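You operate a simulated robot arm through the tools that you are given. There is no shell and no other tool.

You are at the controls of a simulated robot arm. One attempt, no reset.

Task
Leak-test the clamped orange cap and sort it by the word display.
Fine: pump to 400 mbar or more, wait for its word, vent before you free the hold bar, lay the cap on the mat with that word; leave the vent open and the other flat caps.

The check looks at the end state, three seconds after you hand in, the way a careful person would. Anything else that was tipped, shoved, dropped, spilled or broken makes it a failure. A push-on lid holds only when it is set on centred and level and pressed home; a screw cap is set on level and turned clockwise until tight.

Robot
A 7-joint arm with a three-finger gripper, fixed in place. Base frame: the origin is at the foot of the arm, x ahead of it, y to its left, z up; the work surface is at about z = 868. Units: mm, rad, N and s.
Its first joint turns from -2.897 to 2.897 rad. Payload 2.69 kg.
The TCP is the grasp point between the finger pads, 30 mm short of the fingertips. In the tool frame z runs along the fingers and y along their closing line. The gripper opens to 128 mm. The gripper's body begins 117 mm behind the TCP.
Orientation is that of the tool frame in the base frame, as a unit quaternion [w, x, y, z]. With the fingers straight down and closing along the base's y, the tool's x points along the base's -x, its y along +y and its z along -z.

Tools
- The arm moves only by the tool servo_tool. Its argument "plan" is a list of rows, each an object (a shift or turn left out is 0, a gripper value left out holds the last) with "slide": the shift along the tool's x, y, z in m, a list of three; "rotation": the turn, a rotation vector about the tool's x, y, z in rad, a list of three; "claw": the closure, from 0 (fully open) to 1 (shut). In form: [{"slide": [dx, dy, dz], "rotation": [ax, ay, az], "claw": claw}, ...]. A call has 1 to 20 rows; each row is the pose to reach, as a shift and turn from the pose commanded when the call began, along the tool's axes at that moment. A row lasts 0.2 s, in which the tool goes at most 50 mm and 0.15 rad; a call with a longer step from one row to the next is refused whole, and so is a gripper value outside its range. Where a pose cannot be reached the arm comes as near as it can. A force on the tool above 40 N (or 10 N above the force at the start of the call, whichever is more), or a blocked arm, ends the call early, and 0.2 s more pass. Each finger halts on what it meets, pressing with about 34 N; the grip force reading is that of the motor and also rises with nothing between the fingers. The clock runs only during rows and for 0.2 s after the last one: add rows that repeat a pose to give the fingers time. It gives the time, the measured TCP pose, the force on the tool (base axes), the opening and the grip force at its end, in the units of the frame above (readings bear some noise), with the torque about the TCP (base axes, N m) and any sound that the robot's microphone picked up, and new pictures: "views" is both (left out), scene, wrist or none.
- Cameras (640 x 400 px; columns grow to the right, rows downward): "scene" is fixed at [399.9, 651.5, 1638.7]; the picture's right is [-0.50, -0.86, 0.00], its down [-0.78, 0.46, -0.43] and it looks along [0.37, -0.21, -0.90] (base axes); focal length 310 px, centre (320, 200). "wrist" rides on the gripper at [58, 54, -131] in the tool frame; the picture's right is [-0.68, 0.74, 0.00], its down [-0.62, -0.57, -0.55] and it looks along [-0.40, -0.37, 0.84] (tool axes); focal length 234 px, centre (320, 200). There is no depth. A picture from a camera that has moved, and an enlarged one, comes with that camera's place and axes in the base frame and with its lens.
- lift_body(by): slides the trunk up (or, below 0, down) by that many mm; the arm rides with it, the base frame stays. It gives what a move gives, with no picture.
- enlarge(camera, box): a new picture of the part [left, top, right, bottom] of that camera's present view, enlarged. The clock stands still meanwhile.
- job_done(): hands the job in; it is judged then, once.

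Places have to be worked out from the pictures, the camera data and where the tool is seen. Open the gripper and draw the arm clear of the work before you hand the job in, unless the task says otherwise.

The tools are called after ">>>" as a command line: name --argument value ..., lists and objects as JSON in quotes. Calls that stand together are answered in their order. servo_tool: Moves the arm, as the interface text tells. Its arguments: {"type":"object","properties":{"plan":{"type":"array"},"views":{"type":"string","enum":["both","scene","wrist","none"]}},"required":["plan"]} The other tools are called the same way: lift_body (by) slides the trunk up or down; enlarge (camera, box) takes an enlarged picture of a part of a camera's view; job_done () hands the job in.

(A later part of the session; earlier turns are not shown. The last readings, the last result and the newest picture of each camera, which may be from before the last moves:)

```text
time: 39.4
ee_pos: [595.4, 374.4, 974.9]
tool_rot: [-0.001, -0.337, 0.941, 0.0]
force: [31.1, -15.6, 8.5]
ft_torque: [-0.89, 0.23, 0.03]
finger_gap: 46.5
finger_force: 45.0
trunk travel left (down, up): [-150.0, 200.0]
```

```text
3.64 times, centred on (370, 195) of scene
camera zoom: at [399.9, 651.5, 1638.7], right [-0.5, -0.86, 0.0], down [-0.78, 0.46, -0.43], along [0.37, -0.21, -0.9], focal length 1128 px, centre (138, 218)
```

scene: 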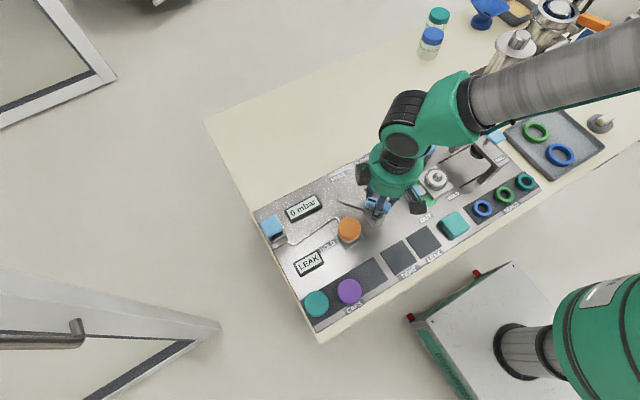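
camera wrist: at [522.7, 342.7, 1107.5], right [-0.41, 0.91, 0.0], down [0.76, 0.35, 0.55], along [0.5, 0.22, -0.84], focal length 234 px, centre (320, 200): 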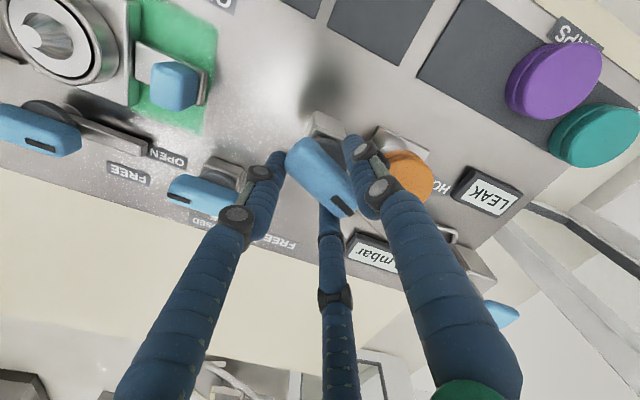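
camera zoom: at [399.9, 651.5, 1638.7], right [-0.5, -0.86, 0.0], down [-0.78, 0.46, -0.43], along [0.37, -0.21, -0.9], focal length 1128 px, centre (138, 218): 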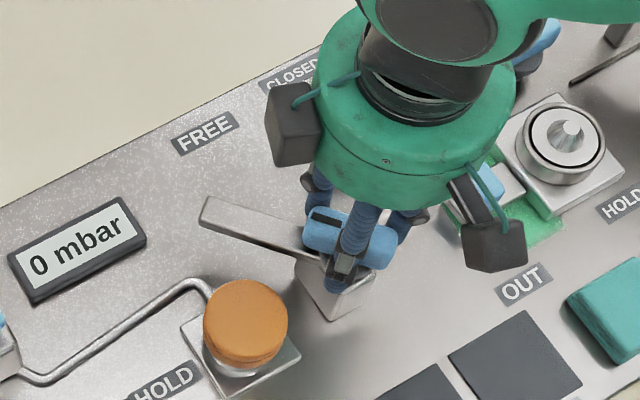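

The bar is well clear of the cap. Fitting the force readings puts the true pivot near (590, 373.5); I'll follow the corrected path and complete the swing to +x (FREE).

>>> servo_tool --plan '[{"slide": [-0.0008, -0.0026, 0], "rotation": [0, 0, 0.05], "claw": 0.67}, {"slide": [-0.0002, -0.003, 0], "rotation": [0, 0, 0.16], "claw": 0.67}, {"slide": [0.0005, -0.0032, 0], "rotation": [0, 0, 0.28], "claw": 0.67}, {"slide": [0.001, -0.0034, 0], "rotation": [0, 0, 0.39], "claw": 0.67}, {"slide": [0.0016, -0.0035, 0], "rotation": [0, 0, 0.5], "claw": 0.67}, {"slide": [0.0021, -0.0036, 0], "rotation": [0, 0, 0.6], "claw": 0.67}, {"slide": [0.0026, -0.0036, 0], "rotation": [0, 0, 0.69], "claw": 0.67}]'

>>> enlarge --camera "scene" --box '[310, 140, 430, 250]'

```text
time: 41.0
ee_pos: [593.0, 370.9, 976.7]
tool_rot: [-0.002, 0.001, 1.0, -0.001]
force: [6.8, 15.0, 10.1]
ft_torque: [1.01, 0.49, 0.07]
finger_gap: 46.3
finger_force: 45.3
trunk travel left (down, up): [-150.0, 200.0]
camera wrist: at [534.7, 424.5, 1107.4], right [0.68, 0.74, 0.0], down [0.62, -0.57, 0.55], along [0.4, -0.37, -0.84], focal length 234 px, centre (320, 200)
```

scene: 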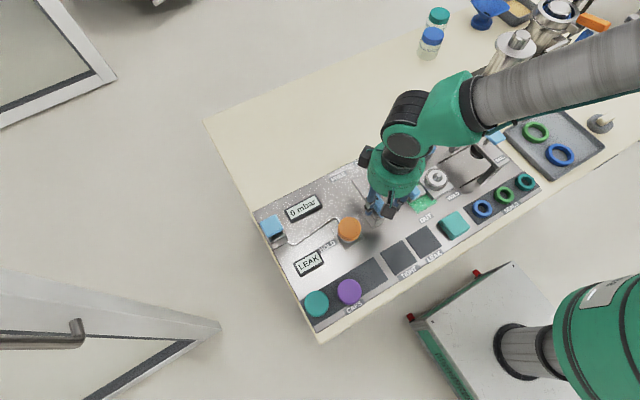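
wrist: 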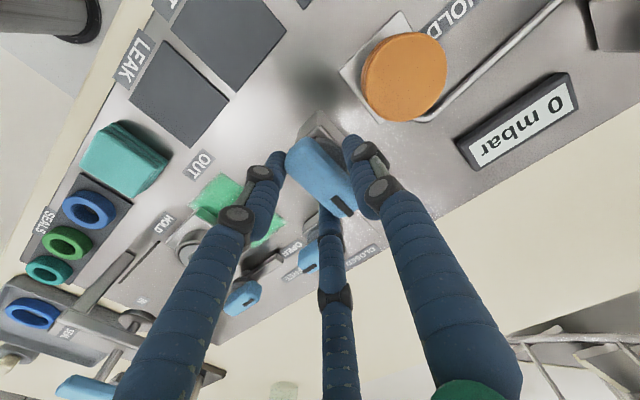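

```text
3.64 times, centred on (370, 195) of scene
camera zoom: at [399.9, 651.5, 1638.7], right [-0.5, -0.86, 0.0], down [-0.78, 0.46, -0.43], along [0.37, -0.21, -0.9], focal length 1128 px, centre (138, 218)
```

zoom: 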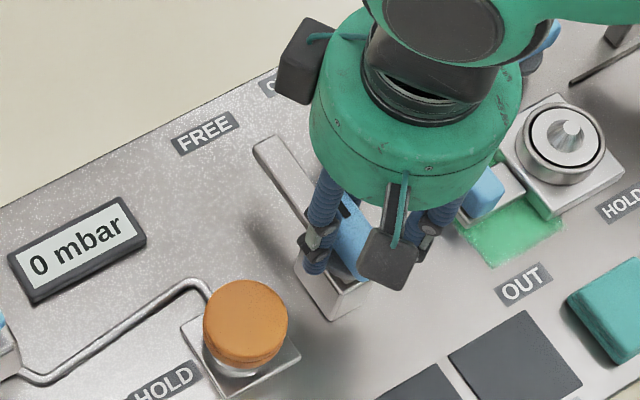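

The bar now lies along +x at FREE and the cap is clear. I'll open the jaws a little and lift straight up.

>>> servo_tool --plan '[{"slide": [0, 0, 0], "claw": 0.58}, {"slide": [0, 0, 0], "claw": 0.48}, {"slide": [0, 0, 0], "claw": 0.45}, {"slide": [0, 0, -0.03], "claw": 0.45}, {"slide": [0, 0, -0.07], "claw": 0.4}, {"slide": [0, 0, -0.11], "claw": 0.3}, {"slide": [0, 0, -0.13], "claw": 0.3}]'

>>> enlarge --camera "scene" --box '[310, 140, 430, 250]'

>>> enlarge --camera "wrist" --box '[220, 0, 480, 180]'

>>> enlarge --camera "scene" --box '[320, 205, 380, 245]'

```text
time: 42.6
ee_pos: [592.5, 370.4, 1105.8]
tool_rot: [-0.001, 0.001, 1.0, -0.002]
force: [0.1, -0.1, -0.3]
ft_torque: [0.03, -0.01, 0.0]
finger_gap: 89.5
finger_force: 0.0
trunk travel left (down, up): [-150.0, 200.0]
camera wrist: at [534.8, 424.0, 1237.8], right [0.68, 0.74, 0.0], down [0.62, -0.56, 0.55], along [0.4, -0.37, -0.84], focal length 234 px, centre (320, 200)
```

scene: 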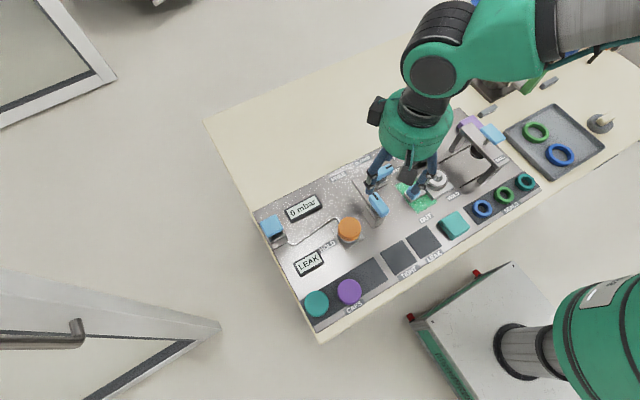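
wrist: 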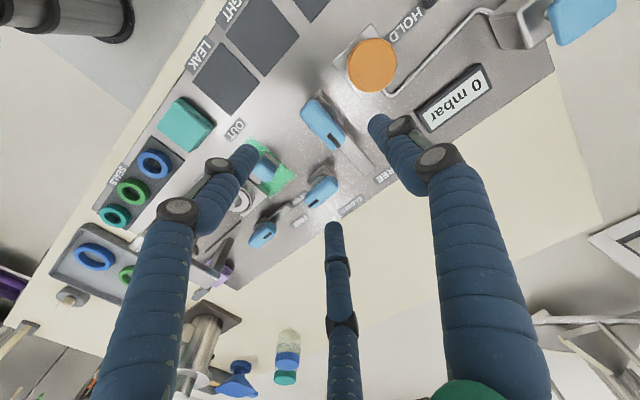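

```text
3.64 times, centred on (370, 195) of scene
camera zoom: at [399.9, 651.5, 1638.7], right [-0.5, -0.86, 0.0], down [-0.78, 0.46, -0.43], along [0.37, -0.21, -0.9], focal length 1128 px, centre (138, 218)
```

zoom: 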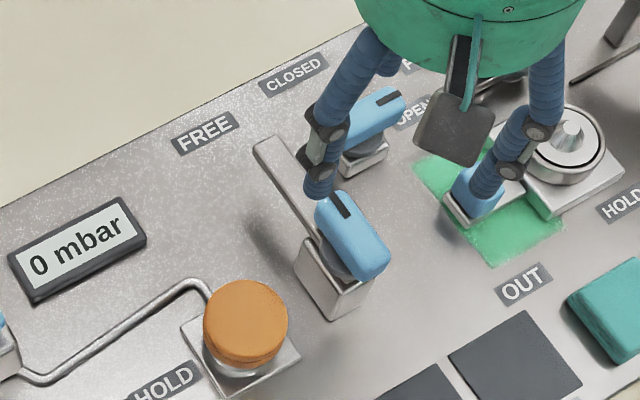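

```text
2.22 times, centred on (350, 90) of wrist
camera zoom: at [534.8, 424.0, 1237.8], right [0.68, 0.74, 0.0], down [0.62, -0.56, 0.55], along [0.4, -0.37, -0.84], focal length 520 px, centre (253, 444)
```

zoom: 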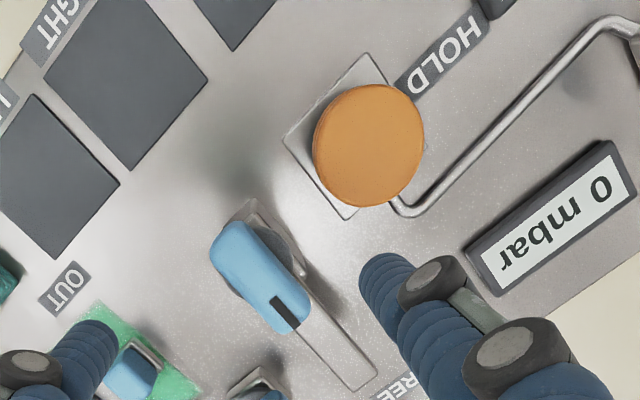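

```text
10.00 times, centred on (350, 225) of scene
camera zoom: at [399.9, 651.5, 1638.7], right [-0.5, -0.86, 0.0], down [-0.78, 0.46, -0.43], along [0.37, -0.21, -0.9], focal length 3101 px, centre (20, -50)
```

zoom: 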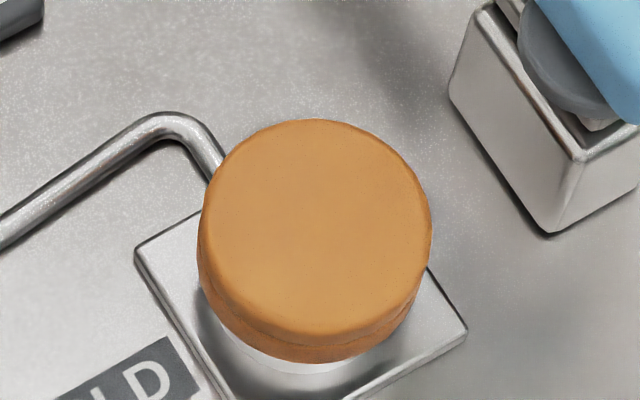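

Hold bar is at FREE, vent OPEN. The orange cap's top centre triangulates to (589.5, 457, 928), about 55 mm across and 15 mm thick; I'll move above it with open jaws and check centring.

>>> servo_tool --plan '[{"slide": [0.002, 0.043, 0], "claw": 0.3}, {"slide": [0.003, 0.0866, 0], "claw": 0.3}, {"slide": [0.003, 0.0866, 0.04], "claw": 0.3}, {"slide": [0.003, 0.0866, 0.08], "claw": 0.3}, {"slide": [0.003, 0.0866, 0.1], "claw": 0.3}, {"slide": [0.003, 0.0866, 0.1], "claw": 0.3}]'

>>> enlarge --camera "wrist" --box '[200, 60, 440, 240]'

>>> enlarge --camera "scene" --box '[290, 140, 410, 250]'

```text
time: 44.0
ee_pos: [589.7, 458.5, 1004.9]
tool_rot: [-0.002, 0.0, 1.0, -0.002]
force: [-0.2, 0.4, -0.3]
ft_torque: [-0.05, 0.01, 0.0]
finger_gap: 89.7
finger_force: 0.1
trunk travel left (down, up): [-150.0, 200.0]
camera wrist: at [531.5, 510.7, 1136.3], right [0.68, 0.74, 0.0], down [0.62, -0.56, 0.55], along [0.4, -0.37, -0.84], focal length 234 px, centre (320, 200)
```

scene: 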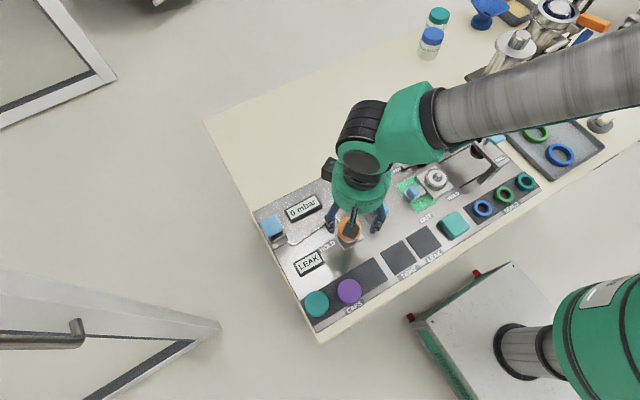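
wrist: 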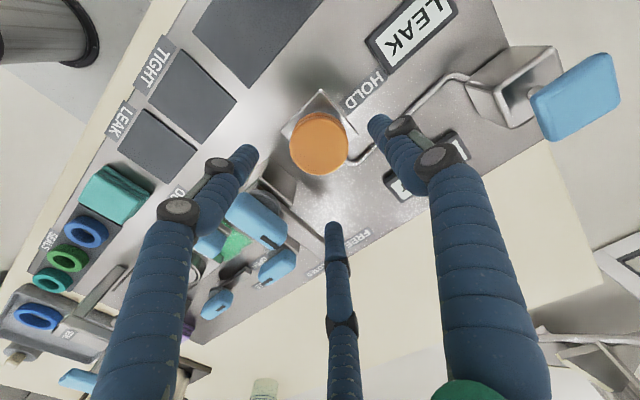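

```text
2.22 times, centred on (320, 150) of wrist
camera zoom: at [531.5, 510.7, 1136.3], right [0.68, 0.74, 0.0], down [0.62, -0.56, 0.55], along [0.4, -0.37, -0.84], focal length 520 px, centre (320, 311)
```

zoom: 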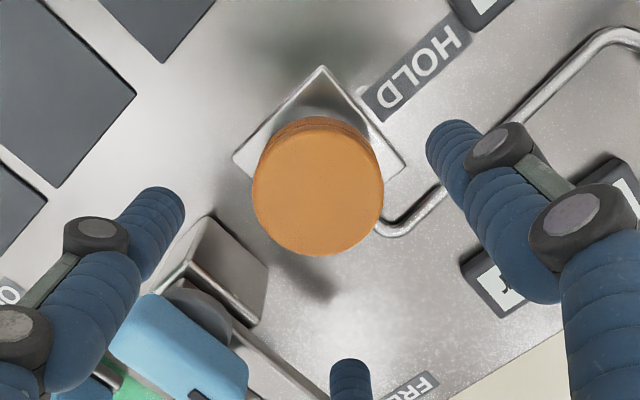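

```text
3.64 times, centred on (350, 195) of scene
camera zoom: at [399.9, 651.5, 1638.7], right [-0.5, -0.86, 0.0], down [-0.78, 0.46, -0.43], along [0.37, -0.21, -0.9], focal length 1128 px, centre (211, 218)
```

zoom: 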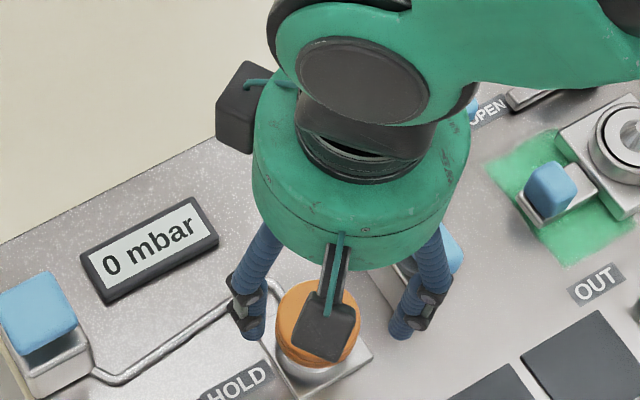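

The cap centre reads (588, 458), matching the TCP. I'll descend so the tips sit near the cap's lower edge (TCP z about 943).

>>> servo_tool --plan '[{"slide": [0.001, 0.0005, 0.02], "claw": 0.3}, {"slide": [0.001, 0.0005, 0.04], "claw": 0.3}, {"slide": [0.001, 0.0005, 0.053], "claw": 0.3}, {"slide": [0.001, 0.0005, 0.062], "claw": 0.3}, {"slide": [0.001, 0.0005, 0.062], "claw": 0.3}]'

>>> enlarge --camera "wrist" --box '[200, 60, 440, 240]'

>>> enlarge --camera "scene" --box '[290, 170, 410, 250]'

```text
time: 45.2
ee_pos: [588.0, 458.5, 941.3]
tool_rot: [-0.002, 0.001, 1.0, -0.001]
force: [-0.5, -0.2, 0.2]
ft_torque: [0.03, 0.05, 0.02]
finger_gap: 89.5
finger_force: 0.0
trunk travel left (down, up): [-150.0, 200.0]
camera wrist: at [530.5, 511.6, 1073.7], right [0.68, 0.74, 0.0], down [0.62, -0.56, 0.55], along [0.4, -0.37, -0.84], focal length 234 px, centre (320, 200)
```

scene: 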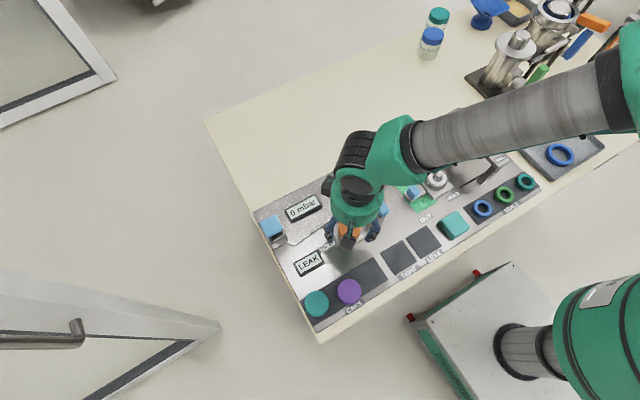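
wrist: 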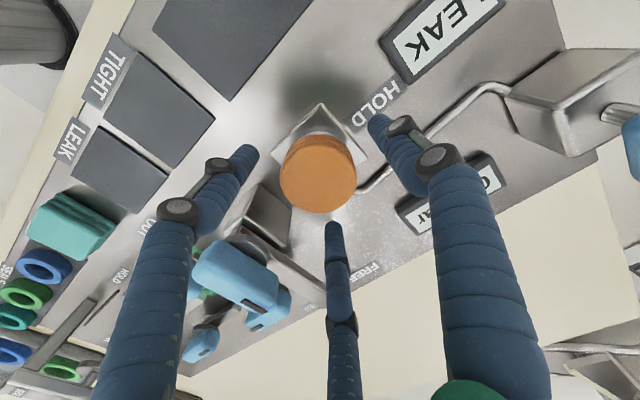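

```text
2.22 times, centred on (320, 150) of wrist
camera zoom: at [530.5, 511.6, 1073.7], right [0.68, 0.74, 0.0], down [0.62, -0.56, 0.55], along [0.4, -0.37, -0.84], focal length 520 px, centre (320, 311)
```

zoom: 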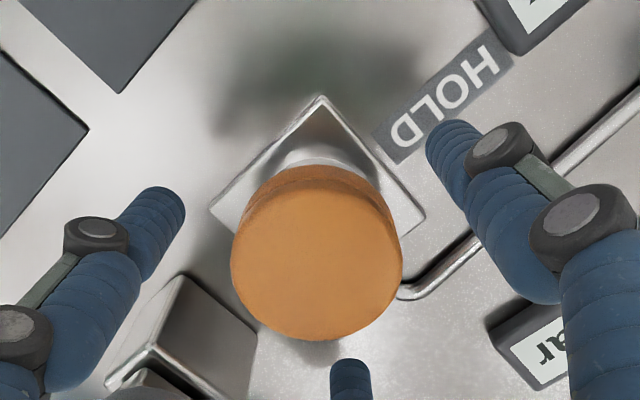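

```text
5.00 times, centred on (350, 210) of scene
camera zoom: at [399.9, 651.5, 1638.7], right [-0.5, -0.86, 0.0], down [-0.78, 0.46, -0.43], along [0.37, -0.21, -0.9], focal length 1551 px, centre (170, 150)
```

zoom: 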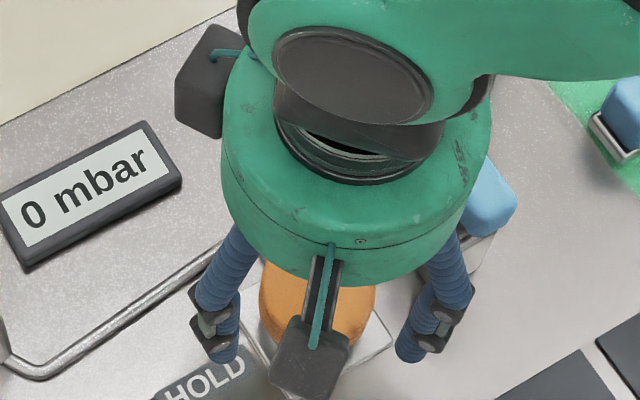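

The cap is well inside the jaws with no contact. I'll close slowly on it.

>>> servo_tool --plan '[{"slide": [0.001, 0.001, 0], "claw": 0.4}, {"slide": [0.001, 0.001, 0], "claw": 0.48}, {"slide": [0.001, 0.001, 0], "claw": 0.53}, {"slide": [0.001, 0.001, 0], "claw": 0.56}, {"slide": [0.001, 0.001, 0], "claw": 0.59}, {"slide": [0.001, 0.001, 0], "claw": 0.62}, {"slide": [0.001, 0.001, 0], "claw": 0.65}, {"slide": [0.001, 0.001, 0], "claw": 0.65}]'

>>> enlarge --camera "wrist" --box '[200, 60, 440, 240]'

```text
time: 47.0
ee_pos: [588.2, 457.4, 943.3]
tool_rot: [-0.002, 0.001, 1.0, -0.001]
force: [18.3, -12.5, 3.8]
ft_torque: [-0.42, -0.58, -0.01]
finger_gap: 59.2
finger_force: 10.8
trunk travel left (down, up): [-150.0, 200.0]
camera wrist: at [530.1, 511.7, 1074.5], right [0.68, 0.74, 0.0], down [0.62, -0.57, 0.55], along [0.4, -0.37, -0.84], focal length 234 px, centre (320, 200)
```

scene: 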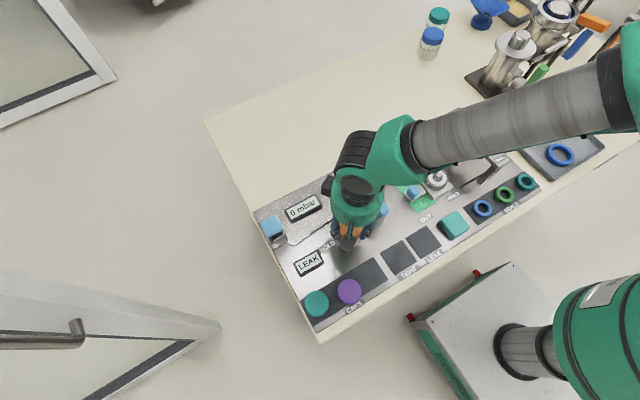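
wrist: 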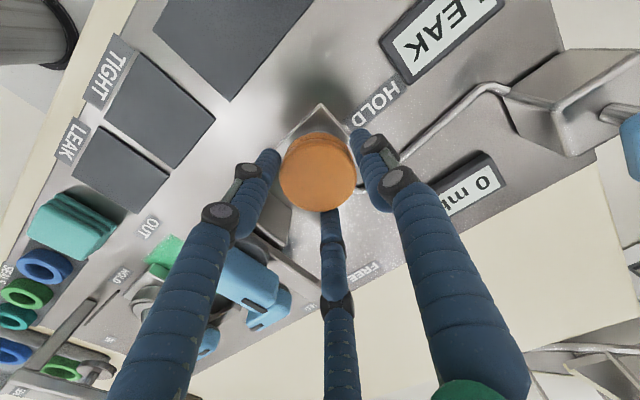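

```text
2.22 times, centred on (320, 150) of wrist
camera zoom: at [530.1, 511.7, 1074.5], right [0.68, 0.74, 0.0], down [0.62, -0.57, 0.55], along [0.4, -0.37, -0.84], focal length 520 px, centre (320, 311)
```

zoom: 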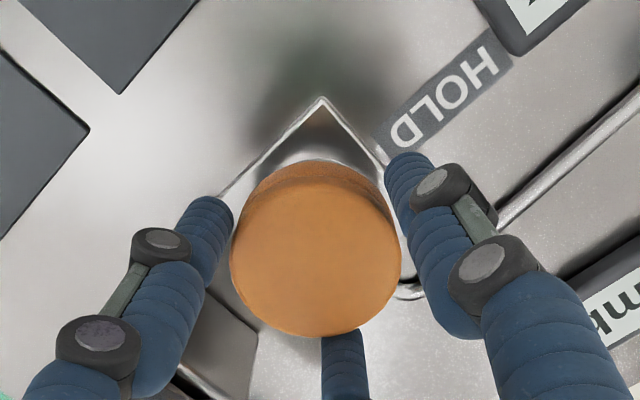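

The 330° jaw touched first (reaction +18,−12 N), so the cap is about 3 mm toward +x/−y. I'll shift accordingly while keeping the grip.

>>> servo_tool --plan '[{"slide": [-0.001, -0.0006, 0], "claw": 0.65}, {"slide": [-0.002, -0.0012, 0], "claw": 0.65}, {"slide": [-0.0025, -0.0015, 0], "claw": 0.65}, {"slide": [-0.0025, -0.0015, 0], "claw": 0.67}, {"slide": [-0.0025, -0.0015, 0], "claw": 0.67}]' --views "wrist"

>>> enlarge --camera "wrist" --box '[200, 60, 440, 240]'

```text
time: 48.2
ee_pos: [590.4, 454.8, 941.7]
tool_rot: [-0.003, 0.001, 1.0, -0.001]
force: [1.8, -3.7, -1.9]
ft_torque: [-0.12, -0.04, -0.05]
finger_gap: 55.4
finger_force: 34.0
trunk travel left (down, up): [-150.0, 200.0]
camera wrist: at [531.7, 510.0, 1073.9], right [0.68, 0.74, -0.01], down [0.62, -0.56, 0.55], along [0.4, -0.37, -0.84], focal length 234 px, centre (320, 200)
```

wrist: 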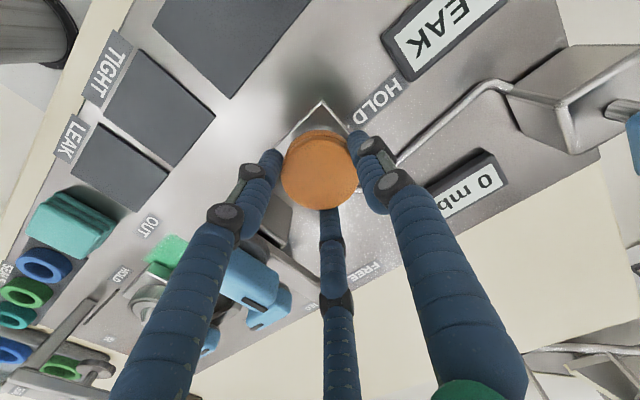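

```text
2.22 times, centred on (320, 150) of wrist
camera zoom: at [531.7, 510.0, 1073.9], right [0.68, 0.74, -0.01], down [0.62, -0.56, 0.55], along [0.4, -0.37, -0.84], focal length 520 px, centre (320, 311)
```

zoom: 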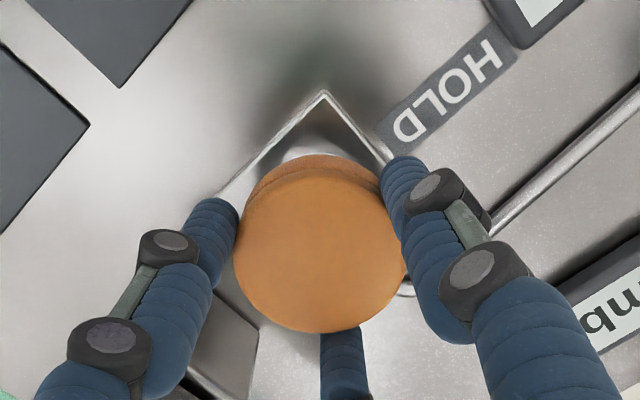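

Balanced grip: gap 55.4 mm, 34 N. I'll lift the cap slowly off the seat and check that it comes along.

>>> servo_tool --plan '[{"slide": [0, 0, -0.005], "claw": 0.7}, {"slide": [0, 0, -0.012], "claw": 0.7}, {"slide": [0, 0, -0.025], "claw": 0.7}, {"slide": [0, 0, -0.045], "claw": 0.7}, {"slide": [0, 0, -0.07], "claw": 0.7}]'

>>> enlarge --camera "wrist" --box '[200, 60, 440, 240]'

>>> enlarge --camera "scene" --box '[300, 160, 420, 250]'

```text
time: 49.4
ee_pos: [591.6, 455.6, 1012.3]
tool_rot: [-0.002, 0.0, 1.0, -0.002]
force: [0.2, -0.1, -0.4]
ft_torque: [-0.03, 0.0, 0.01]
finger_gap: 38.0
finger_force: 0.1
trunk travel left (down, up): [-150.0, 200.0]
camera wrist: at [533.3, 509.3, 1144.6], right [0.68, 0.74, 0.0], down [0.62, -0.56, 0.55], along [0.4, -0.37, -0.84], focal length 234 px, centre (320, 200)
```

scene: 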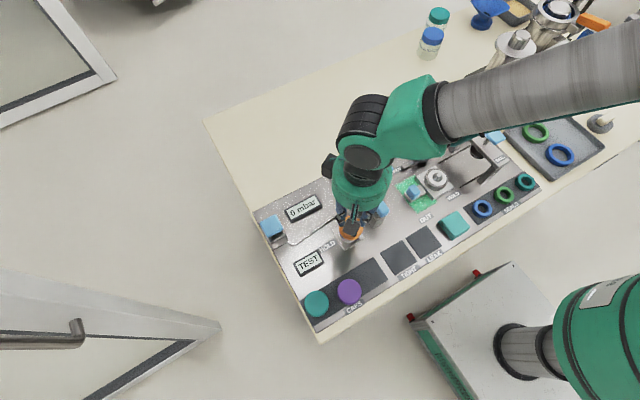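
wrist: 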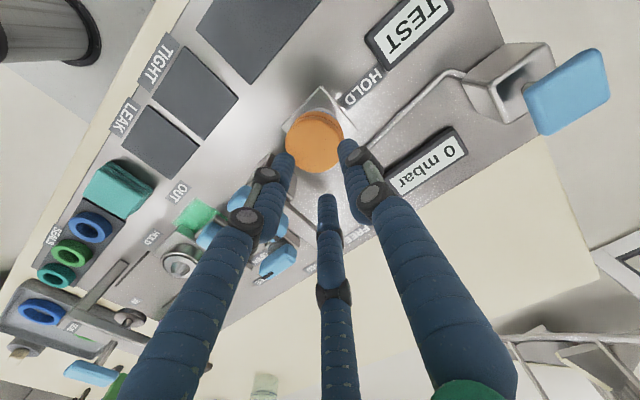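

```text
2.22 times, centred on (320, 150) of wrist
camera zoom: at [533.3, 509.3, 1144.6], right [0.68, 0.74, 0.0], down [0.62, -0.56, 0.55], along [0.4, -0.37, -0.84], focal length 520 px, centre (320, 311)
```

zoom: 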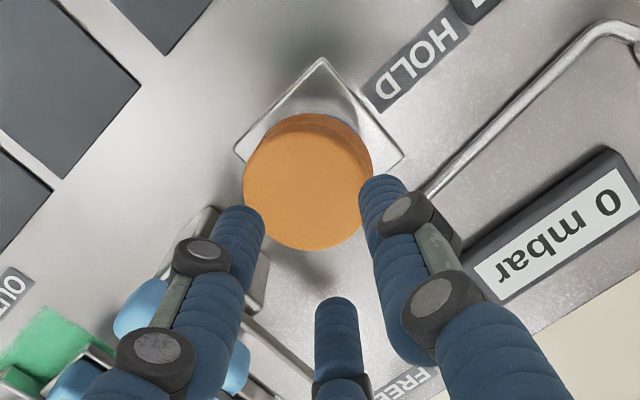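

```text
4.44 times, centred on (360, 205) of scene
camera zoom: at [399.9, 651.5, 1638.7], right [-0.5, -0.86, 0.0], down [-0.78, 0.46, -0.43], along [0.37, -0.21, -0.9], focal length 1378 px, centre (142, 178)
```

zoom: 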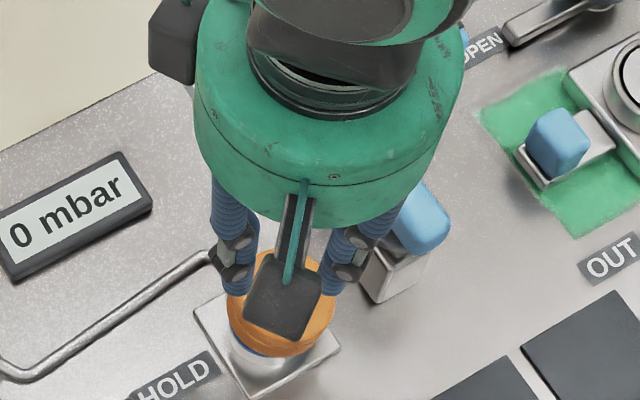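

The jaws slipped off: gap fell to 38 mm and the cap stayed on its seat. I'll open and rise to inspect how the cap sits before regripping deeper.

>>> servo_tool --plan '[{"slide": [0, 0, -0.03], "claw": 0.6}, {"slide": [0, 0, -0.06], "claw": 0.45}, {"slide": [0, -0.02, -0.08], "claw": 0.3}, {"slide": [0, -0.06, -0.08], "claw": 0.3}, {"slide": [0, -0.06, -0.08], "claw": 0.3}]'

>>> enlarge --camera "scene" --box '[320, 205, 380, 245]'

>>> enlarge --camera "wrist" --box '[280, 20, 420, 120]'

```text
time: 50.6
ee_pos: [590.4, 394.8, 1092.9]
tool_rot: [-0.002, 0.001, 1.0, -0.001]
force: [-0.8, -1.2, 0.2]
ft_torque: [0.06, -0.01, 0.02]
finger_gap: 89.9
finger_force: 0.1
trunk travel left (down, up): [-150.0, 200.0]
camera wrist: at [533.1, 448.2, 1224.9], right [0.68, 0.74, 0.0], down [0.62, -0.57, 0.55], along [0.4, -0.37, -0.84], focal length 234 px, centre (320, 200)
```

scene: 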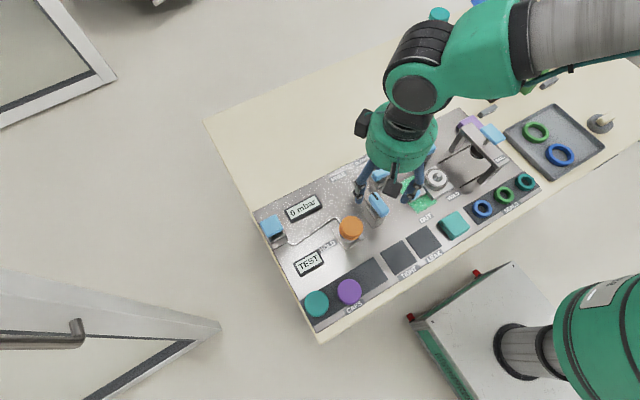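
wrist: 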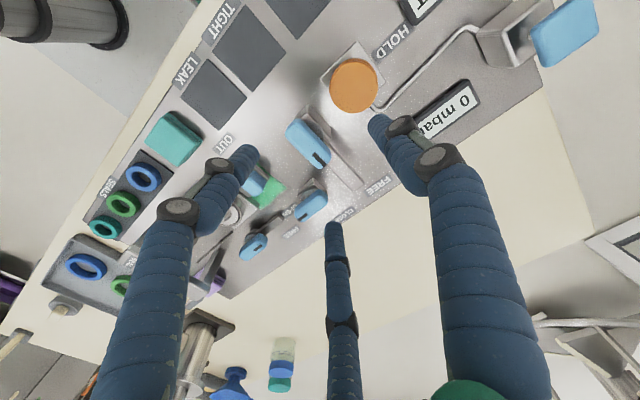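

```text
10.00 times, centred on (350, 225) of scene
camera zoom: at [399.9, 651.5, 1638.7], right [-0.5, -0.86, 0.0], down [-0.78, 0.46, -0.43], along [0.37, -0.21, -0.9], focal length 3101 px, centre (20, -50)
```

zoom: 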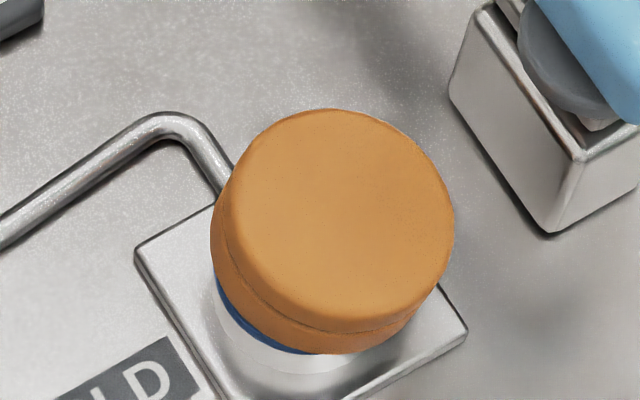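

```text
4.00 times, centred on (350, 70) of wrist
camera zoom: at [533.1, 448.2, 1224.9], right [0.68, 0.74, 0.0], down [0.62, -0.57, 0.55], along [0.4, -0.37, -0.84], focal length 937 px, centre (200, 720)
```

zoom: 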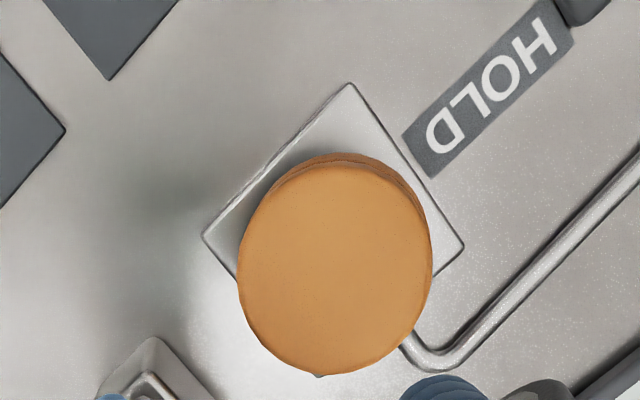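

The cap has been pulled partly off and now sits shifted a few mm toward −y with the blue seal showing. I'll take closer looks to judge its tilt before regripping.

>>> enlarge --camera "scene" --box '[335, 208, 368, 246]'

>>> enlarge --camera "wrist" --box '[320, 45, 395, 120]'

```text
10.53 times, centred on (352, 227) of scene
camera zoom: at [399.9, 651.5, 1638.7], right [-0.5, -0.86, 0.0], down [-0.78, 0.46, -0.43], along [0.37, -0.21, -0.9], focal length 3264 px, centre (-12, -84)
```

zoom: 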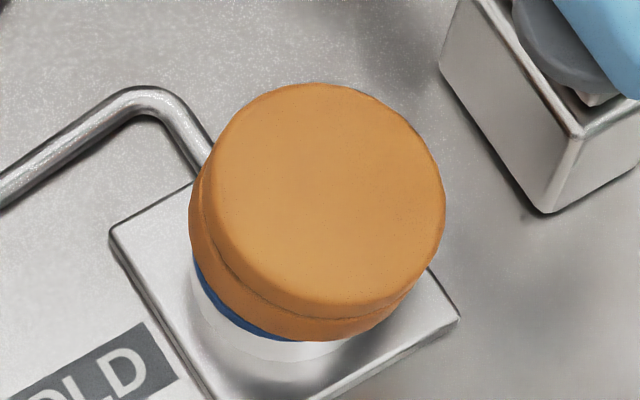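

```text
5.33 times, centred on (358, 82) of wrist
camera zoom: at [533.1, 448.2, 1224.9], right [0.68, 0.74, 0.0], down [0.62, -0.57, 0.55], along [0.4, -0.37, -0.84], focal length 1249 px, centre (120, 827)
```

zoom: 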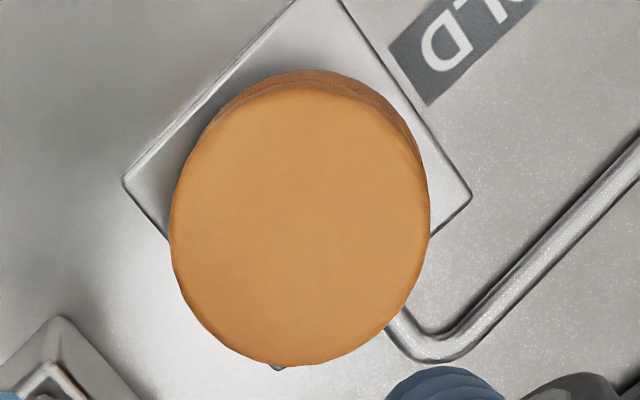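

The cap's +y rim is perched on the seat (tilted slightly toward −y), centre about (588.5, 451). I'll come back over it with open jaws, centred there, and verify before going deeper this time.

>>> servo_tool --plan '[{"slide": [0.001, 0.028, 0], "claw": 0.3}, {"slide": [0.002, 0.0555, 0], "claw": 0.3}, {"slide": [0.002, 0.0555, 0.045], "claw": 0.3}, {"slide": [0.002, 0.0555, 0.09], "claw": 0.3}, {"slide": [0.002, 0.0555, 0.12], "claw": 0.3}, {"slide": [0.002, 0.0555, 0.12], "claw": 0.3}]'

>>> enlarge --camera "wrist" --box '[200, 60, 440, 240]'

```text
time: 52.0
ee_pos: [588.1, 452.3, 971.8]
tool_rot: [-0.002, 0.001, 1.0, -0.001]
force: [0.0, -0.1, -0.3]
ft_torque: [0.02, 0.03, 0.01]
finger_gap: 89.5
finger_force: 0.0
trunk travel left (down, up): [-150.0, 200.0]
camera wrist: at [530.2, 506.2, 1104.0], right [0.68, 0.74, 0.0], down [0.62, -0.56, 0.55], along [0.4, -0.37, -0.84], focal length 234 px, centre (320, 200)
```

scene: 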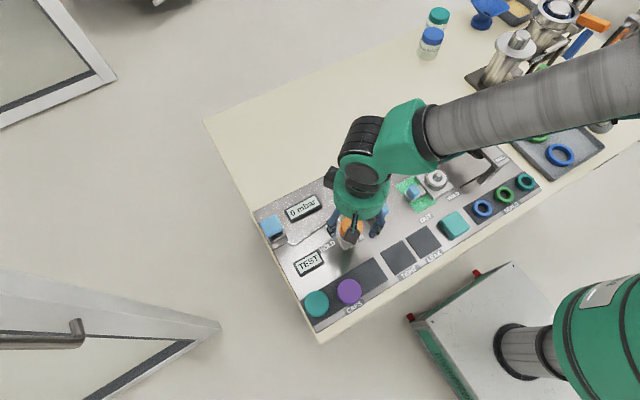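
wrist: 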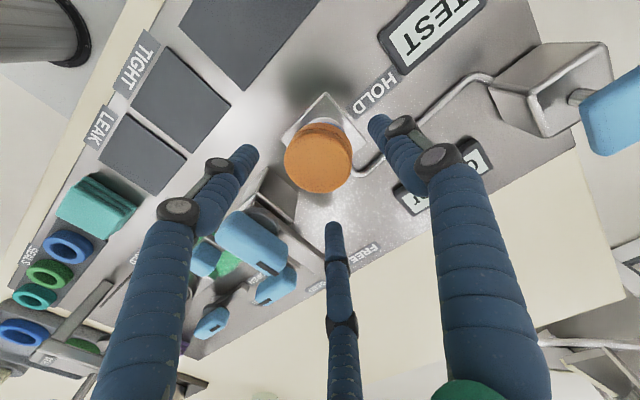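

```text
2.22 times, centred on (320, 150) of wrist
camera zoom: at [530.2, 506.2, 1104.0], right [0.68, 0.74, 0.0], down [0.62, -0.56, 0.55], along [0.4, -0.37, -0.84], focal length 520 px, centre (320, 311)
```

zoom: 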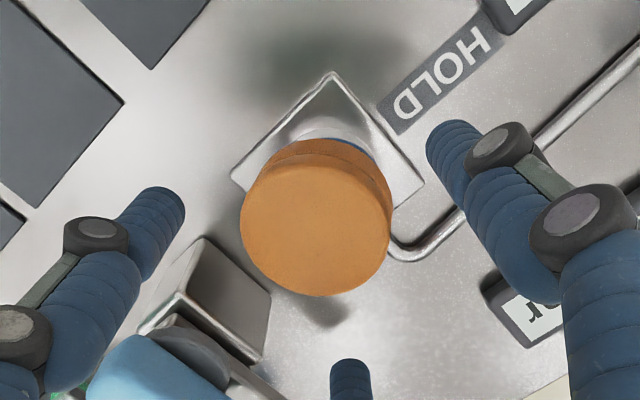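

Applying the bias seen at the last grip, the cap is near (590, 449). I'll shift there and descend deeper (TCP about 927, tips about 897, still above the seat plate at about 878).

>>> servo_tool --plan '[{"slide": [-0.0015, -0.002, 0.012], "claw": 0.3}, {"slide": [-0.0015, -0.002, 0.024], "claw": 0.3}, {"slide": [-0.0015, -0.002, 0.035], "claw": 0.3}, {"slide": [-0.0015, -0.002, 0.044], "claw": 0.3}, {"slide": [-0.0015, -0.002, 0.044], "claw": 0.3}]'

>>> enlarge --camera "wrist" --box '[200, 60, 440, 240]'

>>> enlarge --camera "scene" --box '[300, 170, 420, 260]'

```text
time: 53.2
ee_pos: [589.5, 450.1, 928.3]
tool_rot: [-0.001, 0.001, 1.0, -0.001]
force: [0.4, -0.2, -0.2]
ft_torque: [-0.02, 0.02, -0.02]
finger_gap: 89.5
finger_force: 0.1
trunk travel left (down, up): [-150.0, 200.0]
camera wrist: at [531.4, 503.6, 1060.5], right [0.68, 0.74, 0.0], down [0.62, -0.56, 0.55], along [0.4, -0.37, -0.84], focal length 234 px, centre (320, 200)
```

scene: 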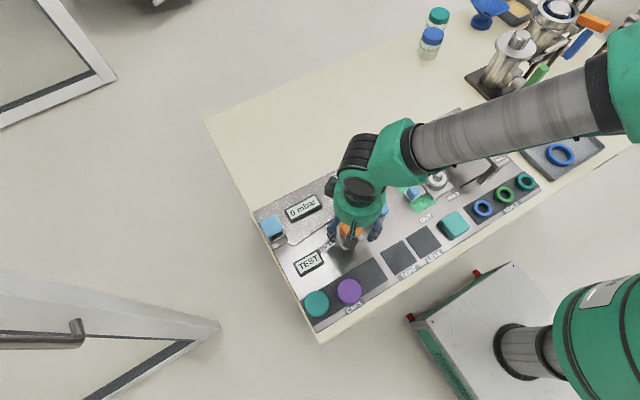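
wrist: 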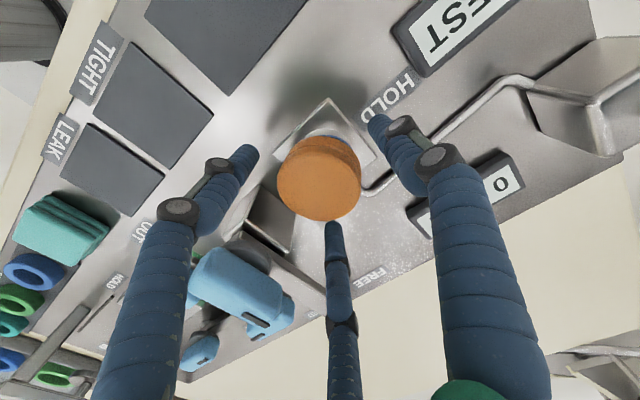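

```text
2.22 times, centred on (320, 150) of wrist
camera zoom: at [531.4, 503.6, 1060.5], right [0.68, 0.74, 0.0], down [0.62, -0.56, 0.55], along [0.4, -0.37, -0.84], focal length 520 px, centre (320, 311)
```

zoom: 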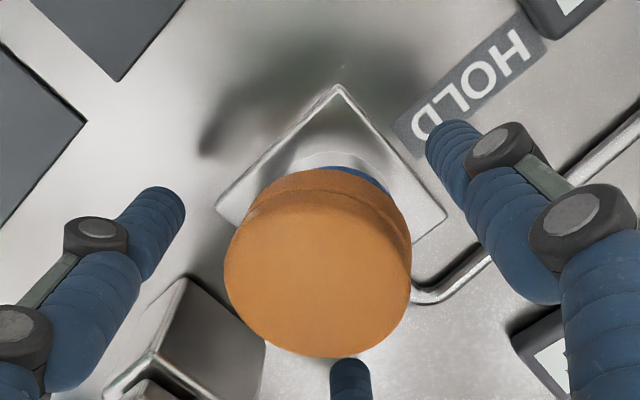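

```text
4.44 times, centred on (360, 215) of scene
camera zoom: at [399.9, 651.5, 1638.7], right [-0.5, -0.86, 0.0], down [-0.78, 0.46, -0.43], along [0.37, -0.21, -0.9], focal length 1378 px, centre (142, 133)
```

zoom: 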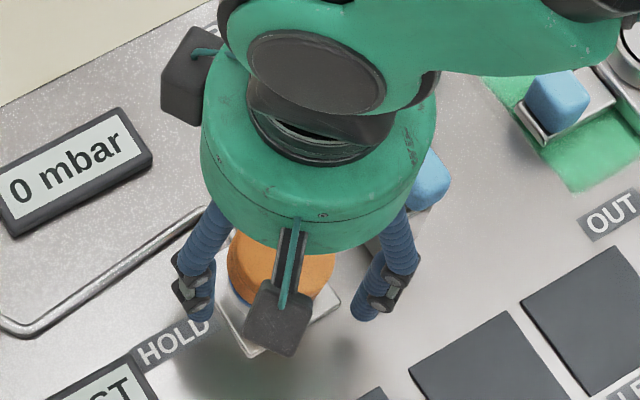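

No contact at this depth. I'll close slowly to a firm grip.

>>> servo_tool --plan '[{"slide": [0, 0, 0], "claw": 0.38}, {"slide": [0, 0, 0], "claw": 0.44}, {"slide": [0, 0, 0], "claw": 0.49}, {"slide": [0, 0, 0], "claw": 0.53}, {"slide": [0, 0, 0], "claw": 0.56}, {"slide": [0, 0, 0], "claw": 0.59}, {"slide": [0, 0, 0], "claw": 0.62}, {"slide": [0, 0, 0], "claw": 0.65}, {"slide": [0, 0, 0], "claw": 0.65}]'

>>> enlarge --camera "wrist" --box '[200, 60, 440, 240]'

>>> enlarge --camera "scene" --box '[300, 170, 420, 260]'

```text
time: 55.2
ee_pos: [589.5, 450.5, 929.0]
tool_rot: [-0.001, 0.001, 1.0, -0.002]
force: [-2.9, 7.6, 1.8]
ft_torque: [0.26, 0.08, -0.07]
finger_gap: 56.6
finger_force: 34.0
trunk travel left (down, up): [-150.0, 200.0]
camera wrist: at [531.2, 504.1, 1060.8], right [0.68, 0.74, 0.0], down [0.62, -0.56, 0.55], along [0.4, -0.37, -0.84], focal length 234 px, centre (320, 200)
```

scene: 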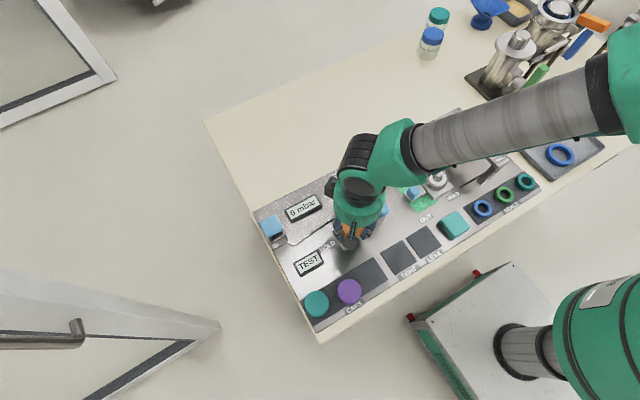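
wrist: 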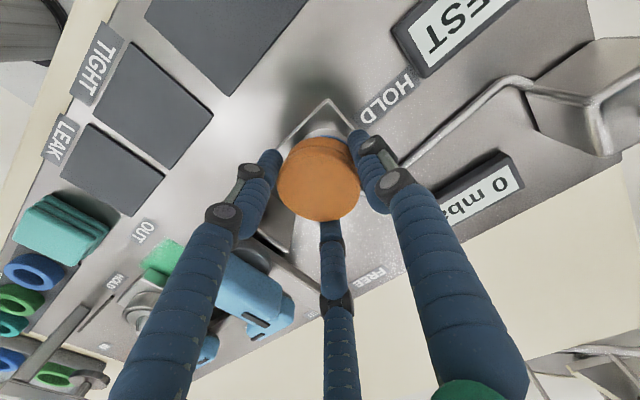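

```text
2.22 times, centred on (320, 150) of wrist
camera zoom: at [531.2, 504.1, 1060.8], right [0.68, 0.74, 0.0], down [0.62, -0.56, 0.55], along [0.4, -0.37, -0.84], focal length 520 px, centre (320, 311)
```

zoom: 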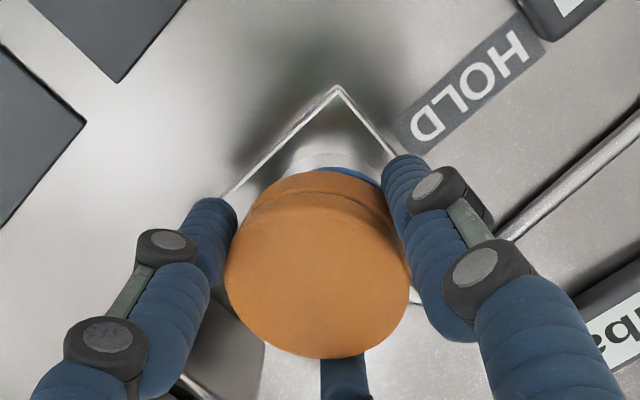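

```text
4.44 times, centred on (360, 215) of scene
camera zoom: at [399.9, 651.5, 1638.7], right [-0.5, -0.86, 0.0], down [-0.78, 0.46, -0.43], along [0.37, -0.21, -0.9], focal length 1378 px, centre (142, 133)
```

zoom: 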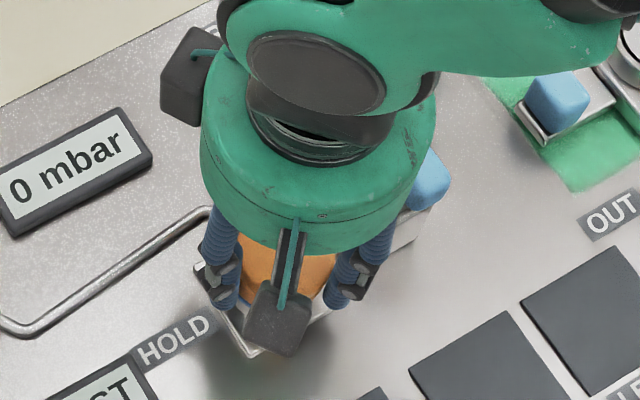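

Firm grip (34 N, gap 56.6, nearly balanced). I'll lift in very small steps and check.

>>> servo_tool --plan '[{"slide": [0, 0, -0.002], "claw": 0.7}, {"slide": [0, 0, -0.004], "claw": 0.72}, {"slide": [0, 0, -0.007], "claw": 0.72}, {"slide": [0, 0, -0.011], "claw": 0.72}, {"slide": [0, 0, -0.016], "claw": 0.72}, {"slide": [0, 0, -0.022], "claw": 0.72}]'

>>> enlarge --camera "wrist" --box '[200, 60, 440, 240]'

>>> enlarge --camera "scene" --box '[300, 170, 420, 260]'

```text
time: 56.6
ee_pos: [589.1, 450.5, 951.7]
tool_rot: [-0.001, 0.001, 1.0, -0.001]
force: [0.2, -0.5, -0.7]
ft_torque: [-0.01, -0.02, 0.01]
finger_gap: 56.2
finger_force: 33.7
trunk travel left (down, up): [-150.0, 200.0]
camera wrist: at [530.9, 503.4, 1082.6], right [0.68, 0.74, 0.0], down [0.62, -0.56, 0.55], along [0.4, -0.37, -0.84], focal length 234 px, centre (320, 200)
```

scene: 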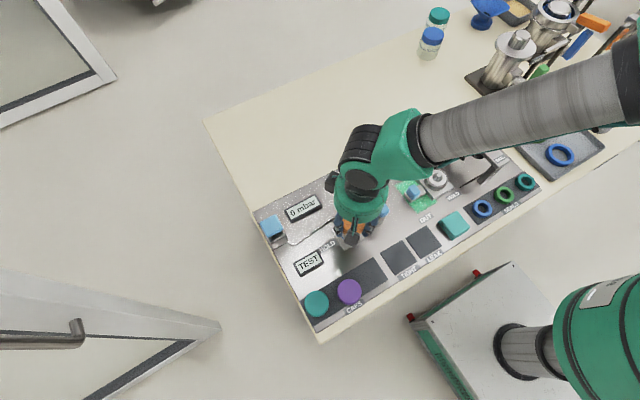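
wrist: 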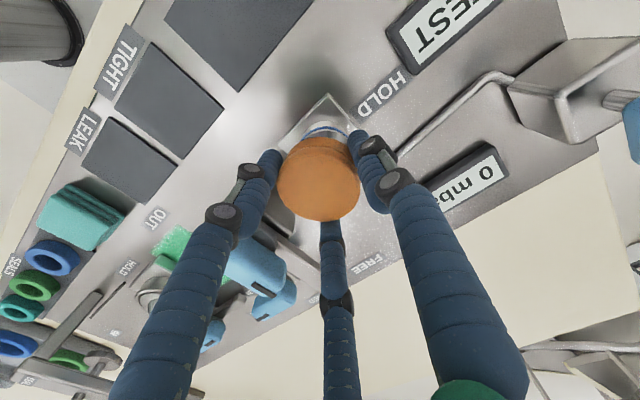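

```text
2.22 times, centred on (320, 150) of wrist
camera zoom: at [530.9, 503.4, 1082.6], right [0.68, 0.74, 0.0], down [0.62, -0.56, 0.55], along [0.4, -0.37, -0.84], focal length 520 px, centre (320, 311)
```

zoom: 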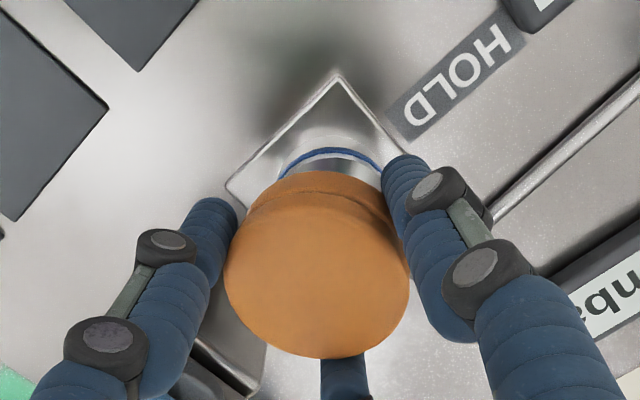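

```text
4.44 times, centred on (360, 215) of scene
camera zoom: at [399.9, 651.5, 1638.7], right [-0.5, -0.86, 0.0], down [-0.78, 0.46, -0.43], along [0.37, -0.21, -0.9], focal length 1378 px, centre (142, 133)
```

zoom: 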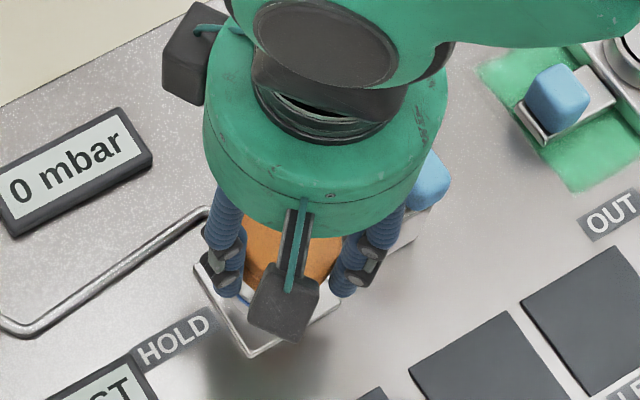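

The cap is coming up with the hand, leaving the blue seal on the seat. I'll lift higher and carry it toward the LEAK mat near (476, 297).

>>> servo_tool --plan '[{"slide": [0, 0, -0.02], "claw": 0.72}, {"slide": [0, 0, -0.045], "claw": 0.72}, {"slide": [0, 0, -0.07], "claw": 0.72}, {"slide": [0, 0, -0.09], "claw": 0.72}, {"slide": [0.016, -0.022, -0.1], "claw": 0.72}, {"slide": [0.032, -0.044, -0.1], "claw": 0.72}, {"slide": [0.048, -0.066, -0.1], "claw": 0.72}, {"slide": [0.064, -0.088, -0.1], "claw": 0.72}, {"slide": [0.08, -0.11, -0.1], "claw": 0.72}, {"slide": [0.096, -0.132, -0.1], "claw": 0.72}, {"slide": [0.113, -0.153, -0.1], "claw": 0.72}, {"slide": [0.113, -0.153, -0.1], "claw": 0.72}]'

>>> enlarge --camera "wrist" --box '[200, 40, 440, 220]'

>>> enlarge --camera "scene" --box '[350, 190, 480, 290]'

```text
time: 59.2
ee_pos: [477.7, 295.4, 1052.7]
tool_rot: [-0.001, 0.0, 1.0, -0.001]
force: [0.4, -1.0, -0.6]
ft_torque: [0.03, -0.01, -0.02]
finger_gap: 56.5
finger_force: 34.2
trunk travel left (down, up): [-150.0, 200.0]
camera wrist: at [419.1, 349.1, 1184.2], right [0.68, 0.74, 0.0], down [0.62, -0.56, 0.55], along [0.4, -0.37, -0.84], focal length 234 px, centre (320, 200)
```

scene: 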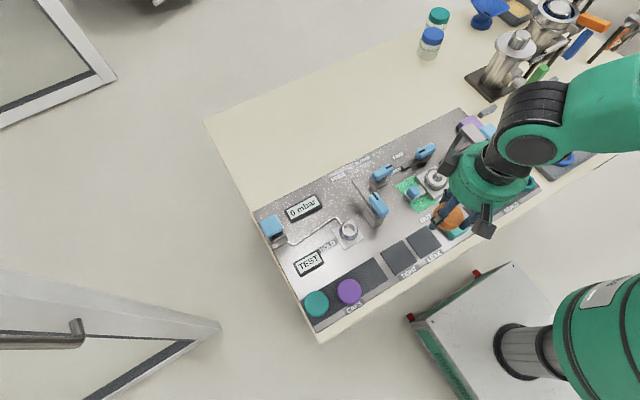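
wrist: 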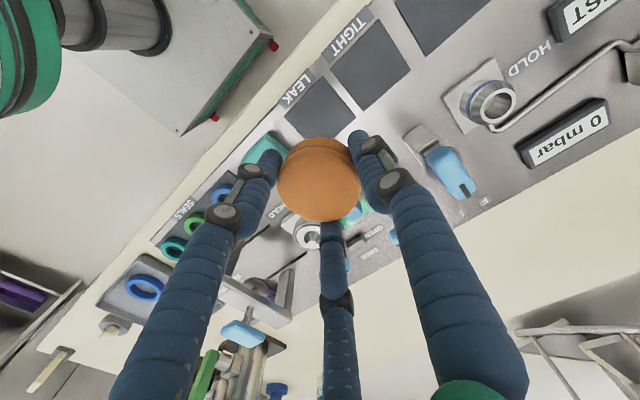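

```text
2.22 times, centred on (320, 130) of wrist
camera zoom: at [419.1, 349.1, 1184.2], right [0.68, 0.74, 0.0], down [0.62, -0.56, 0.55], along [0.4, -0.37, -0.84], focal length 520 px, centre (320, 356)
```

zoom: 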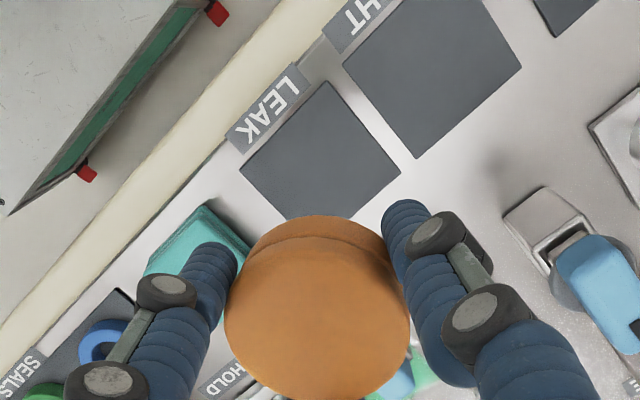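

```text
4.00 times, centred on (415, 240) of scene
camera zoom: at [399.9, 651.5, 1638.7], right [-0.5, -0.86, 0.0], down [-0.78, 0.46, -0.43], along [0.37, -0.21, -0.9], focal length 1240 px, centre (-60, 40)
```

zoom: 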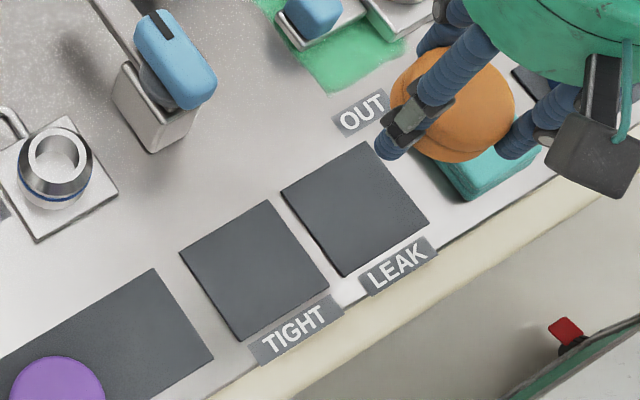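

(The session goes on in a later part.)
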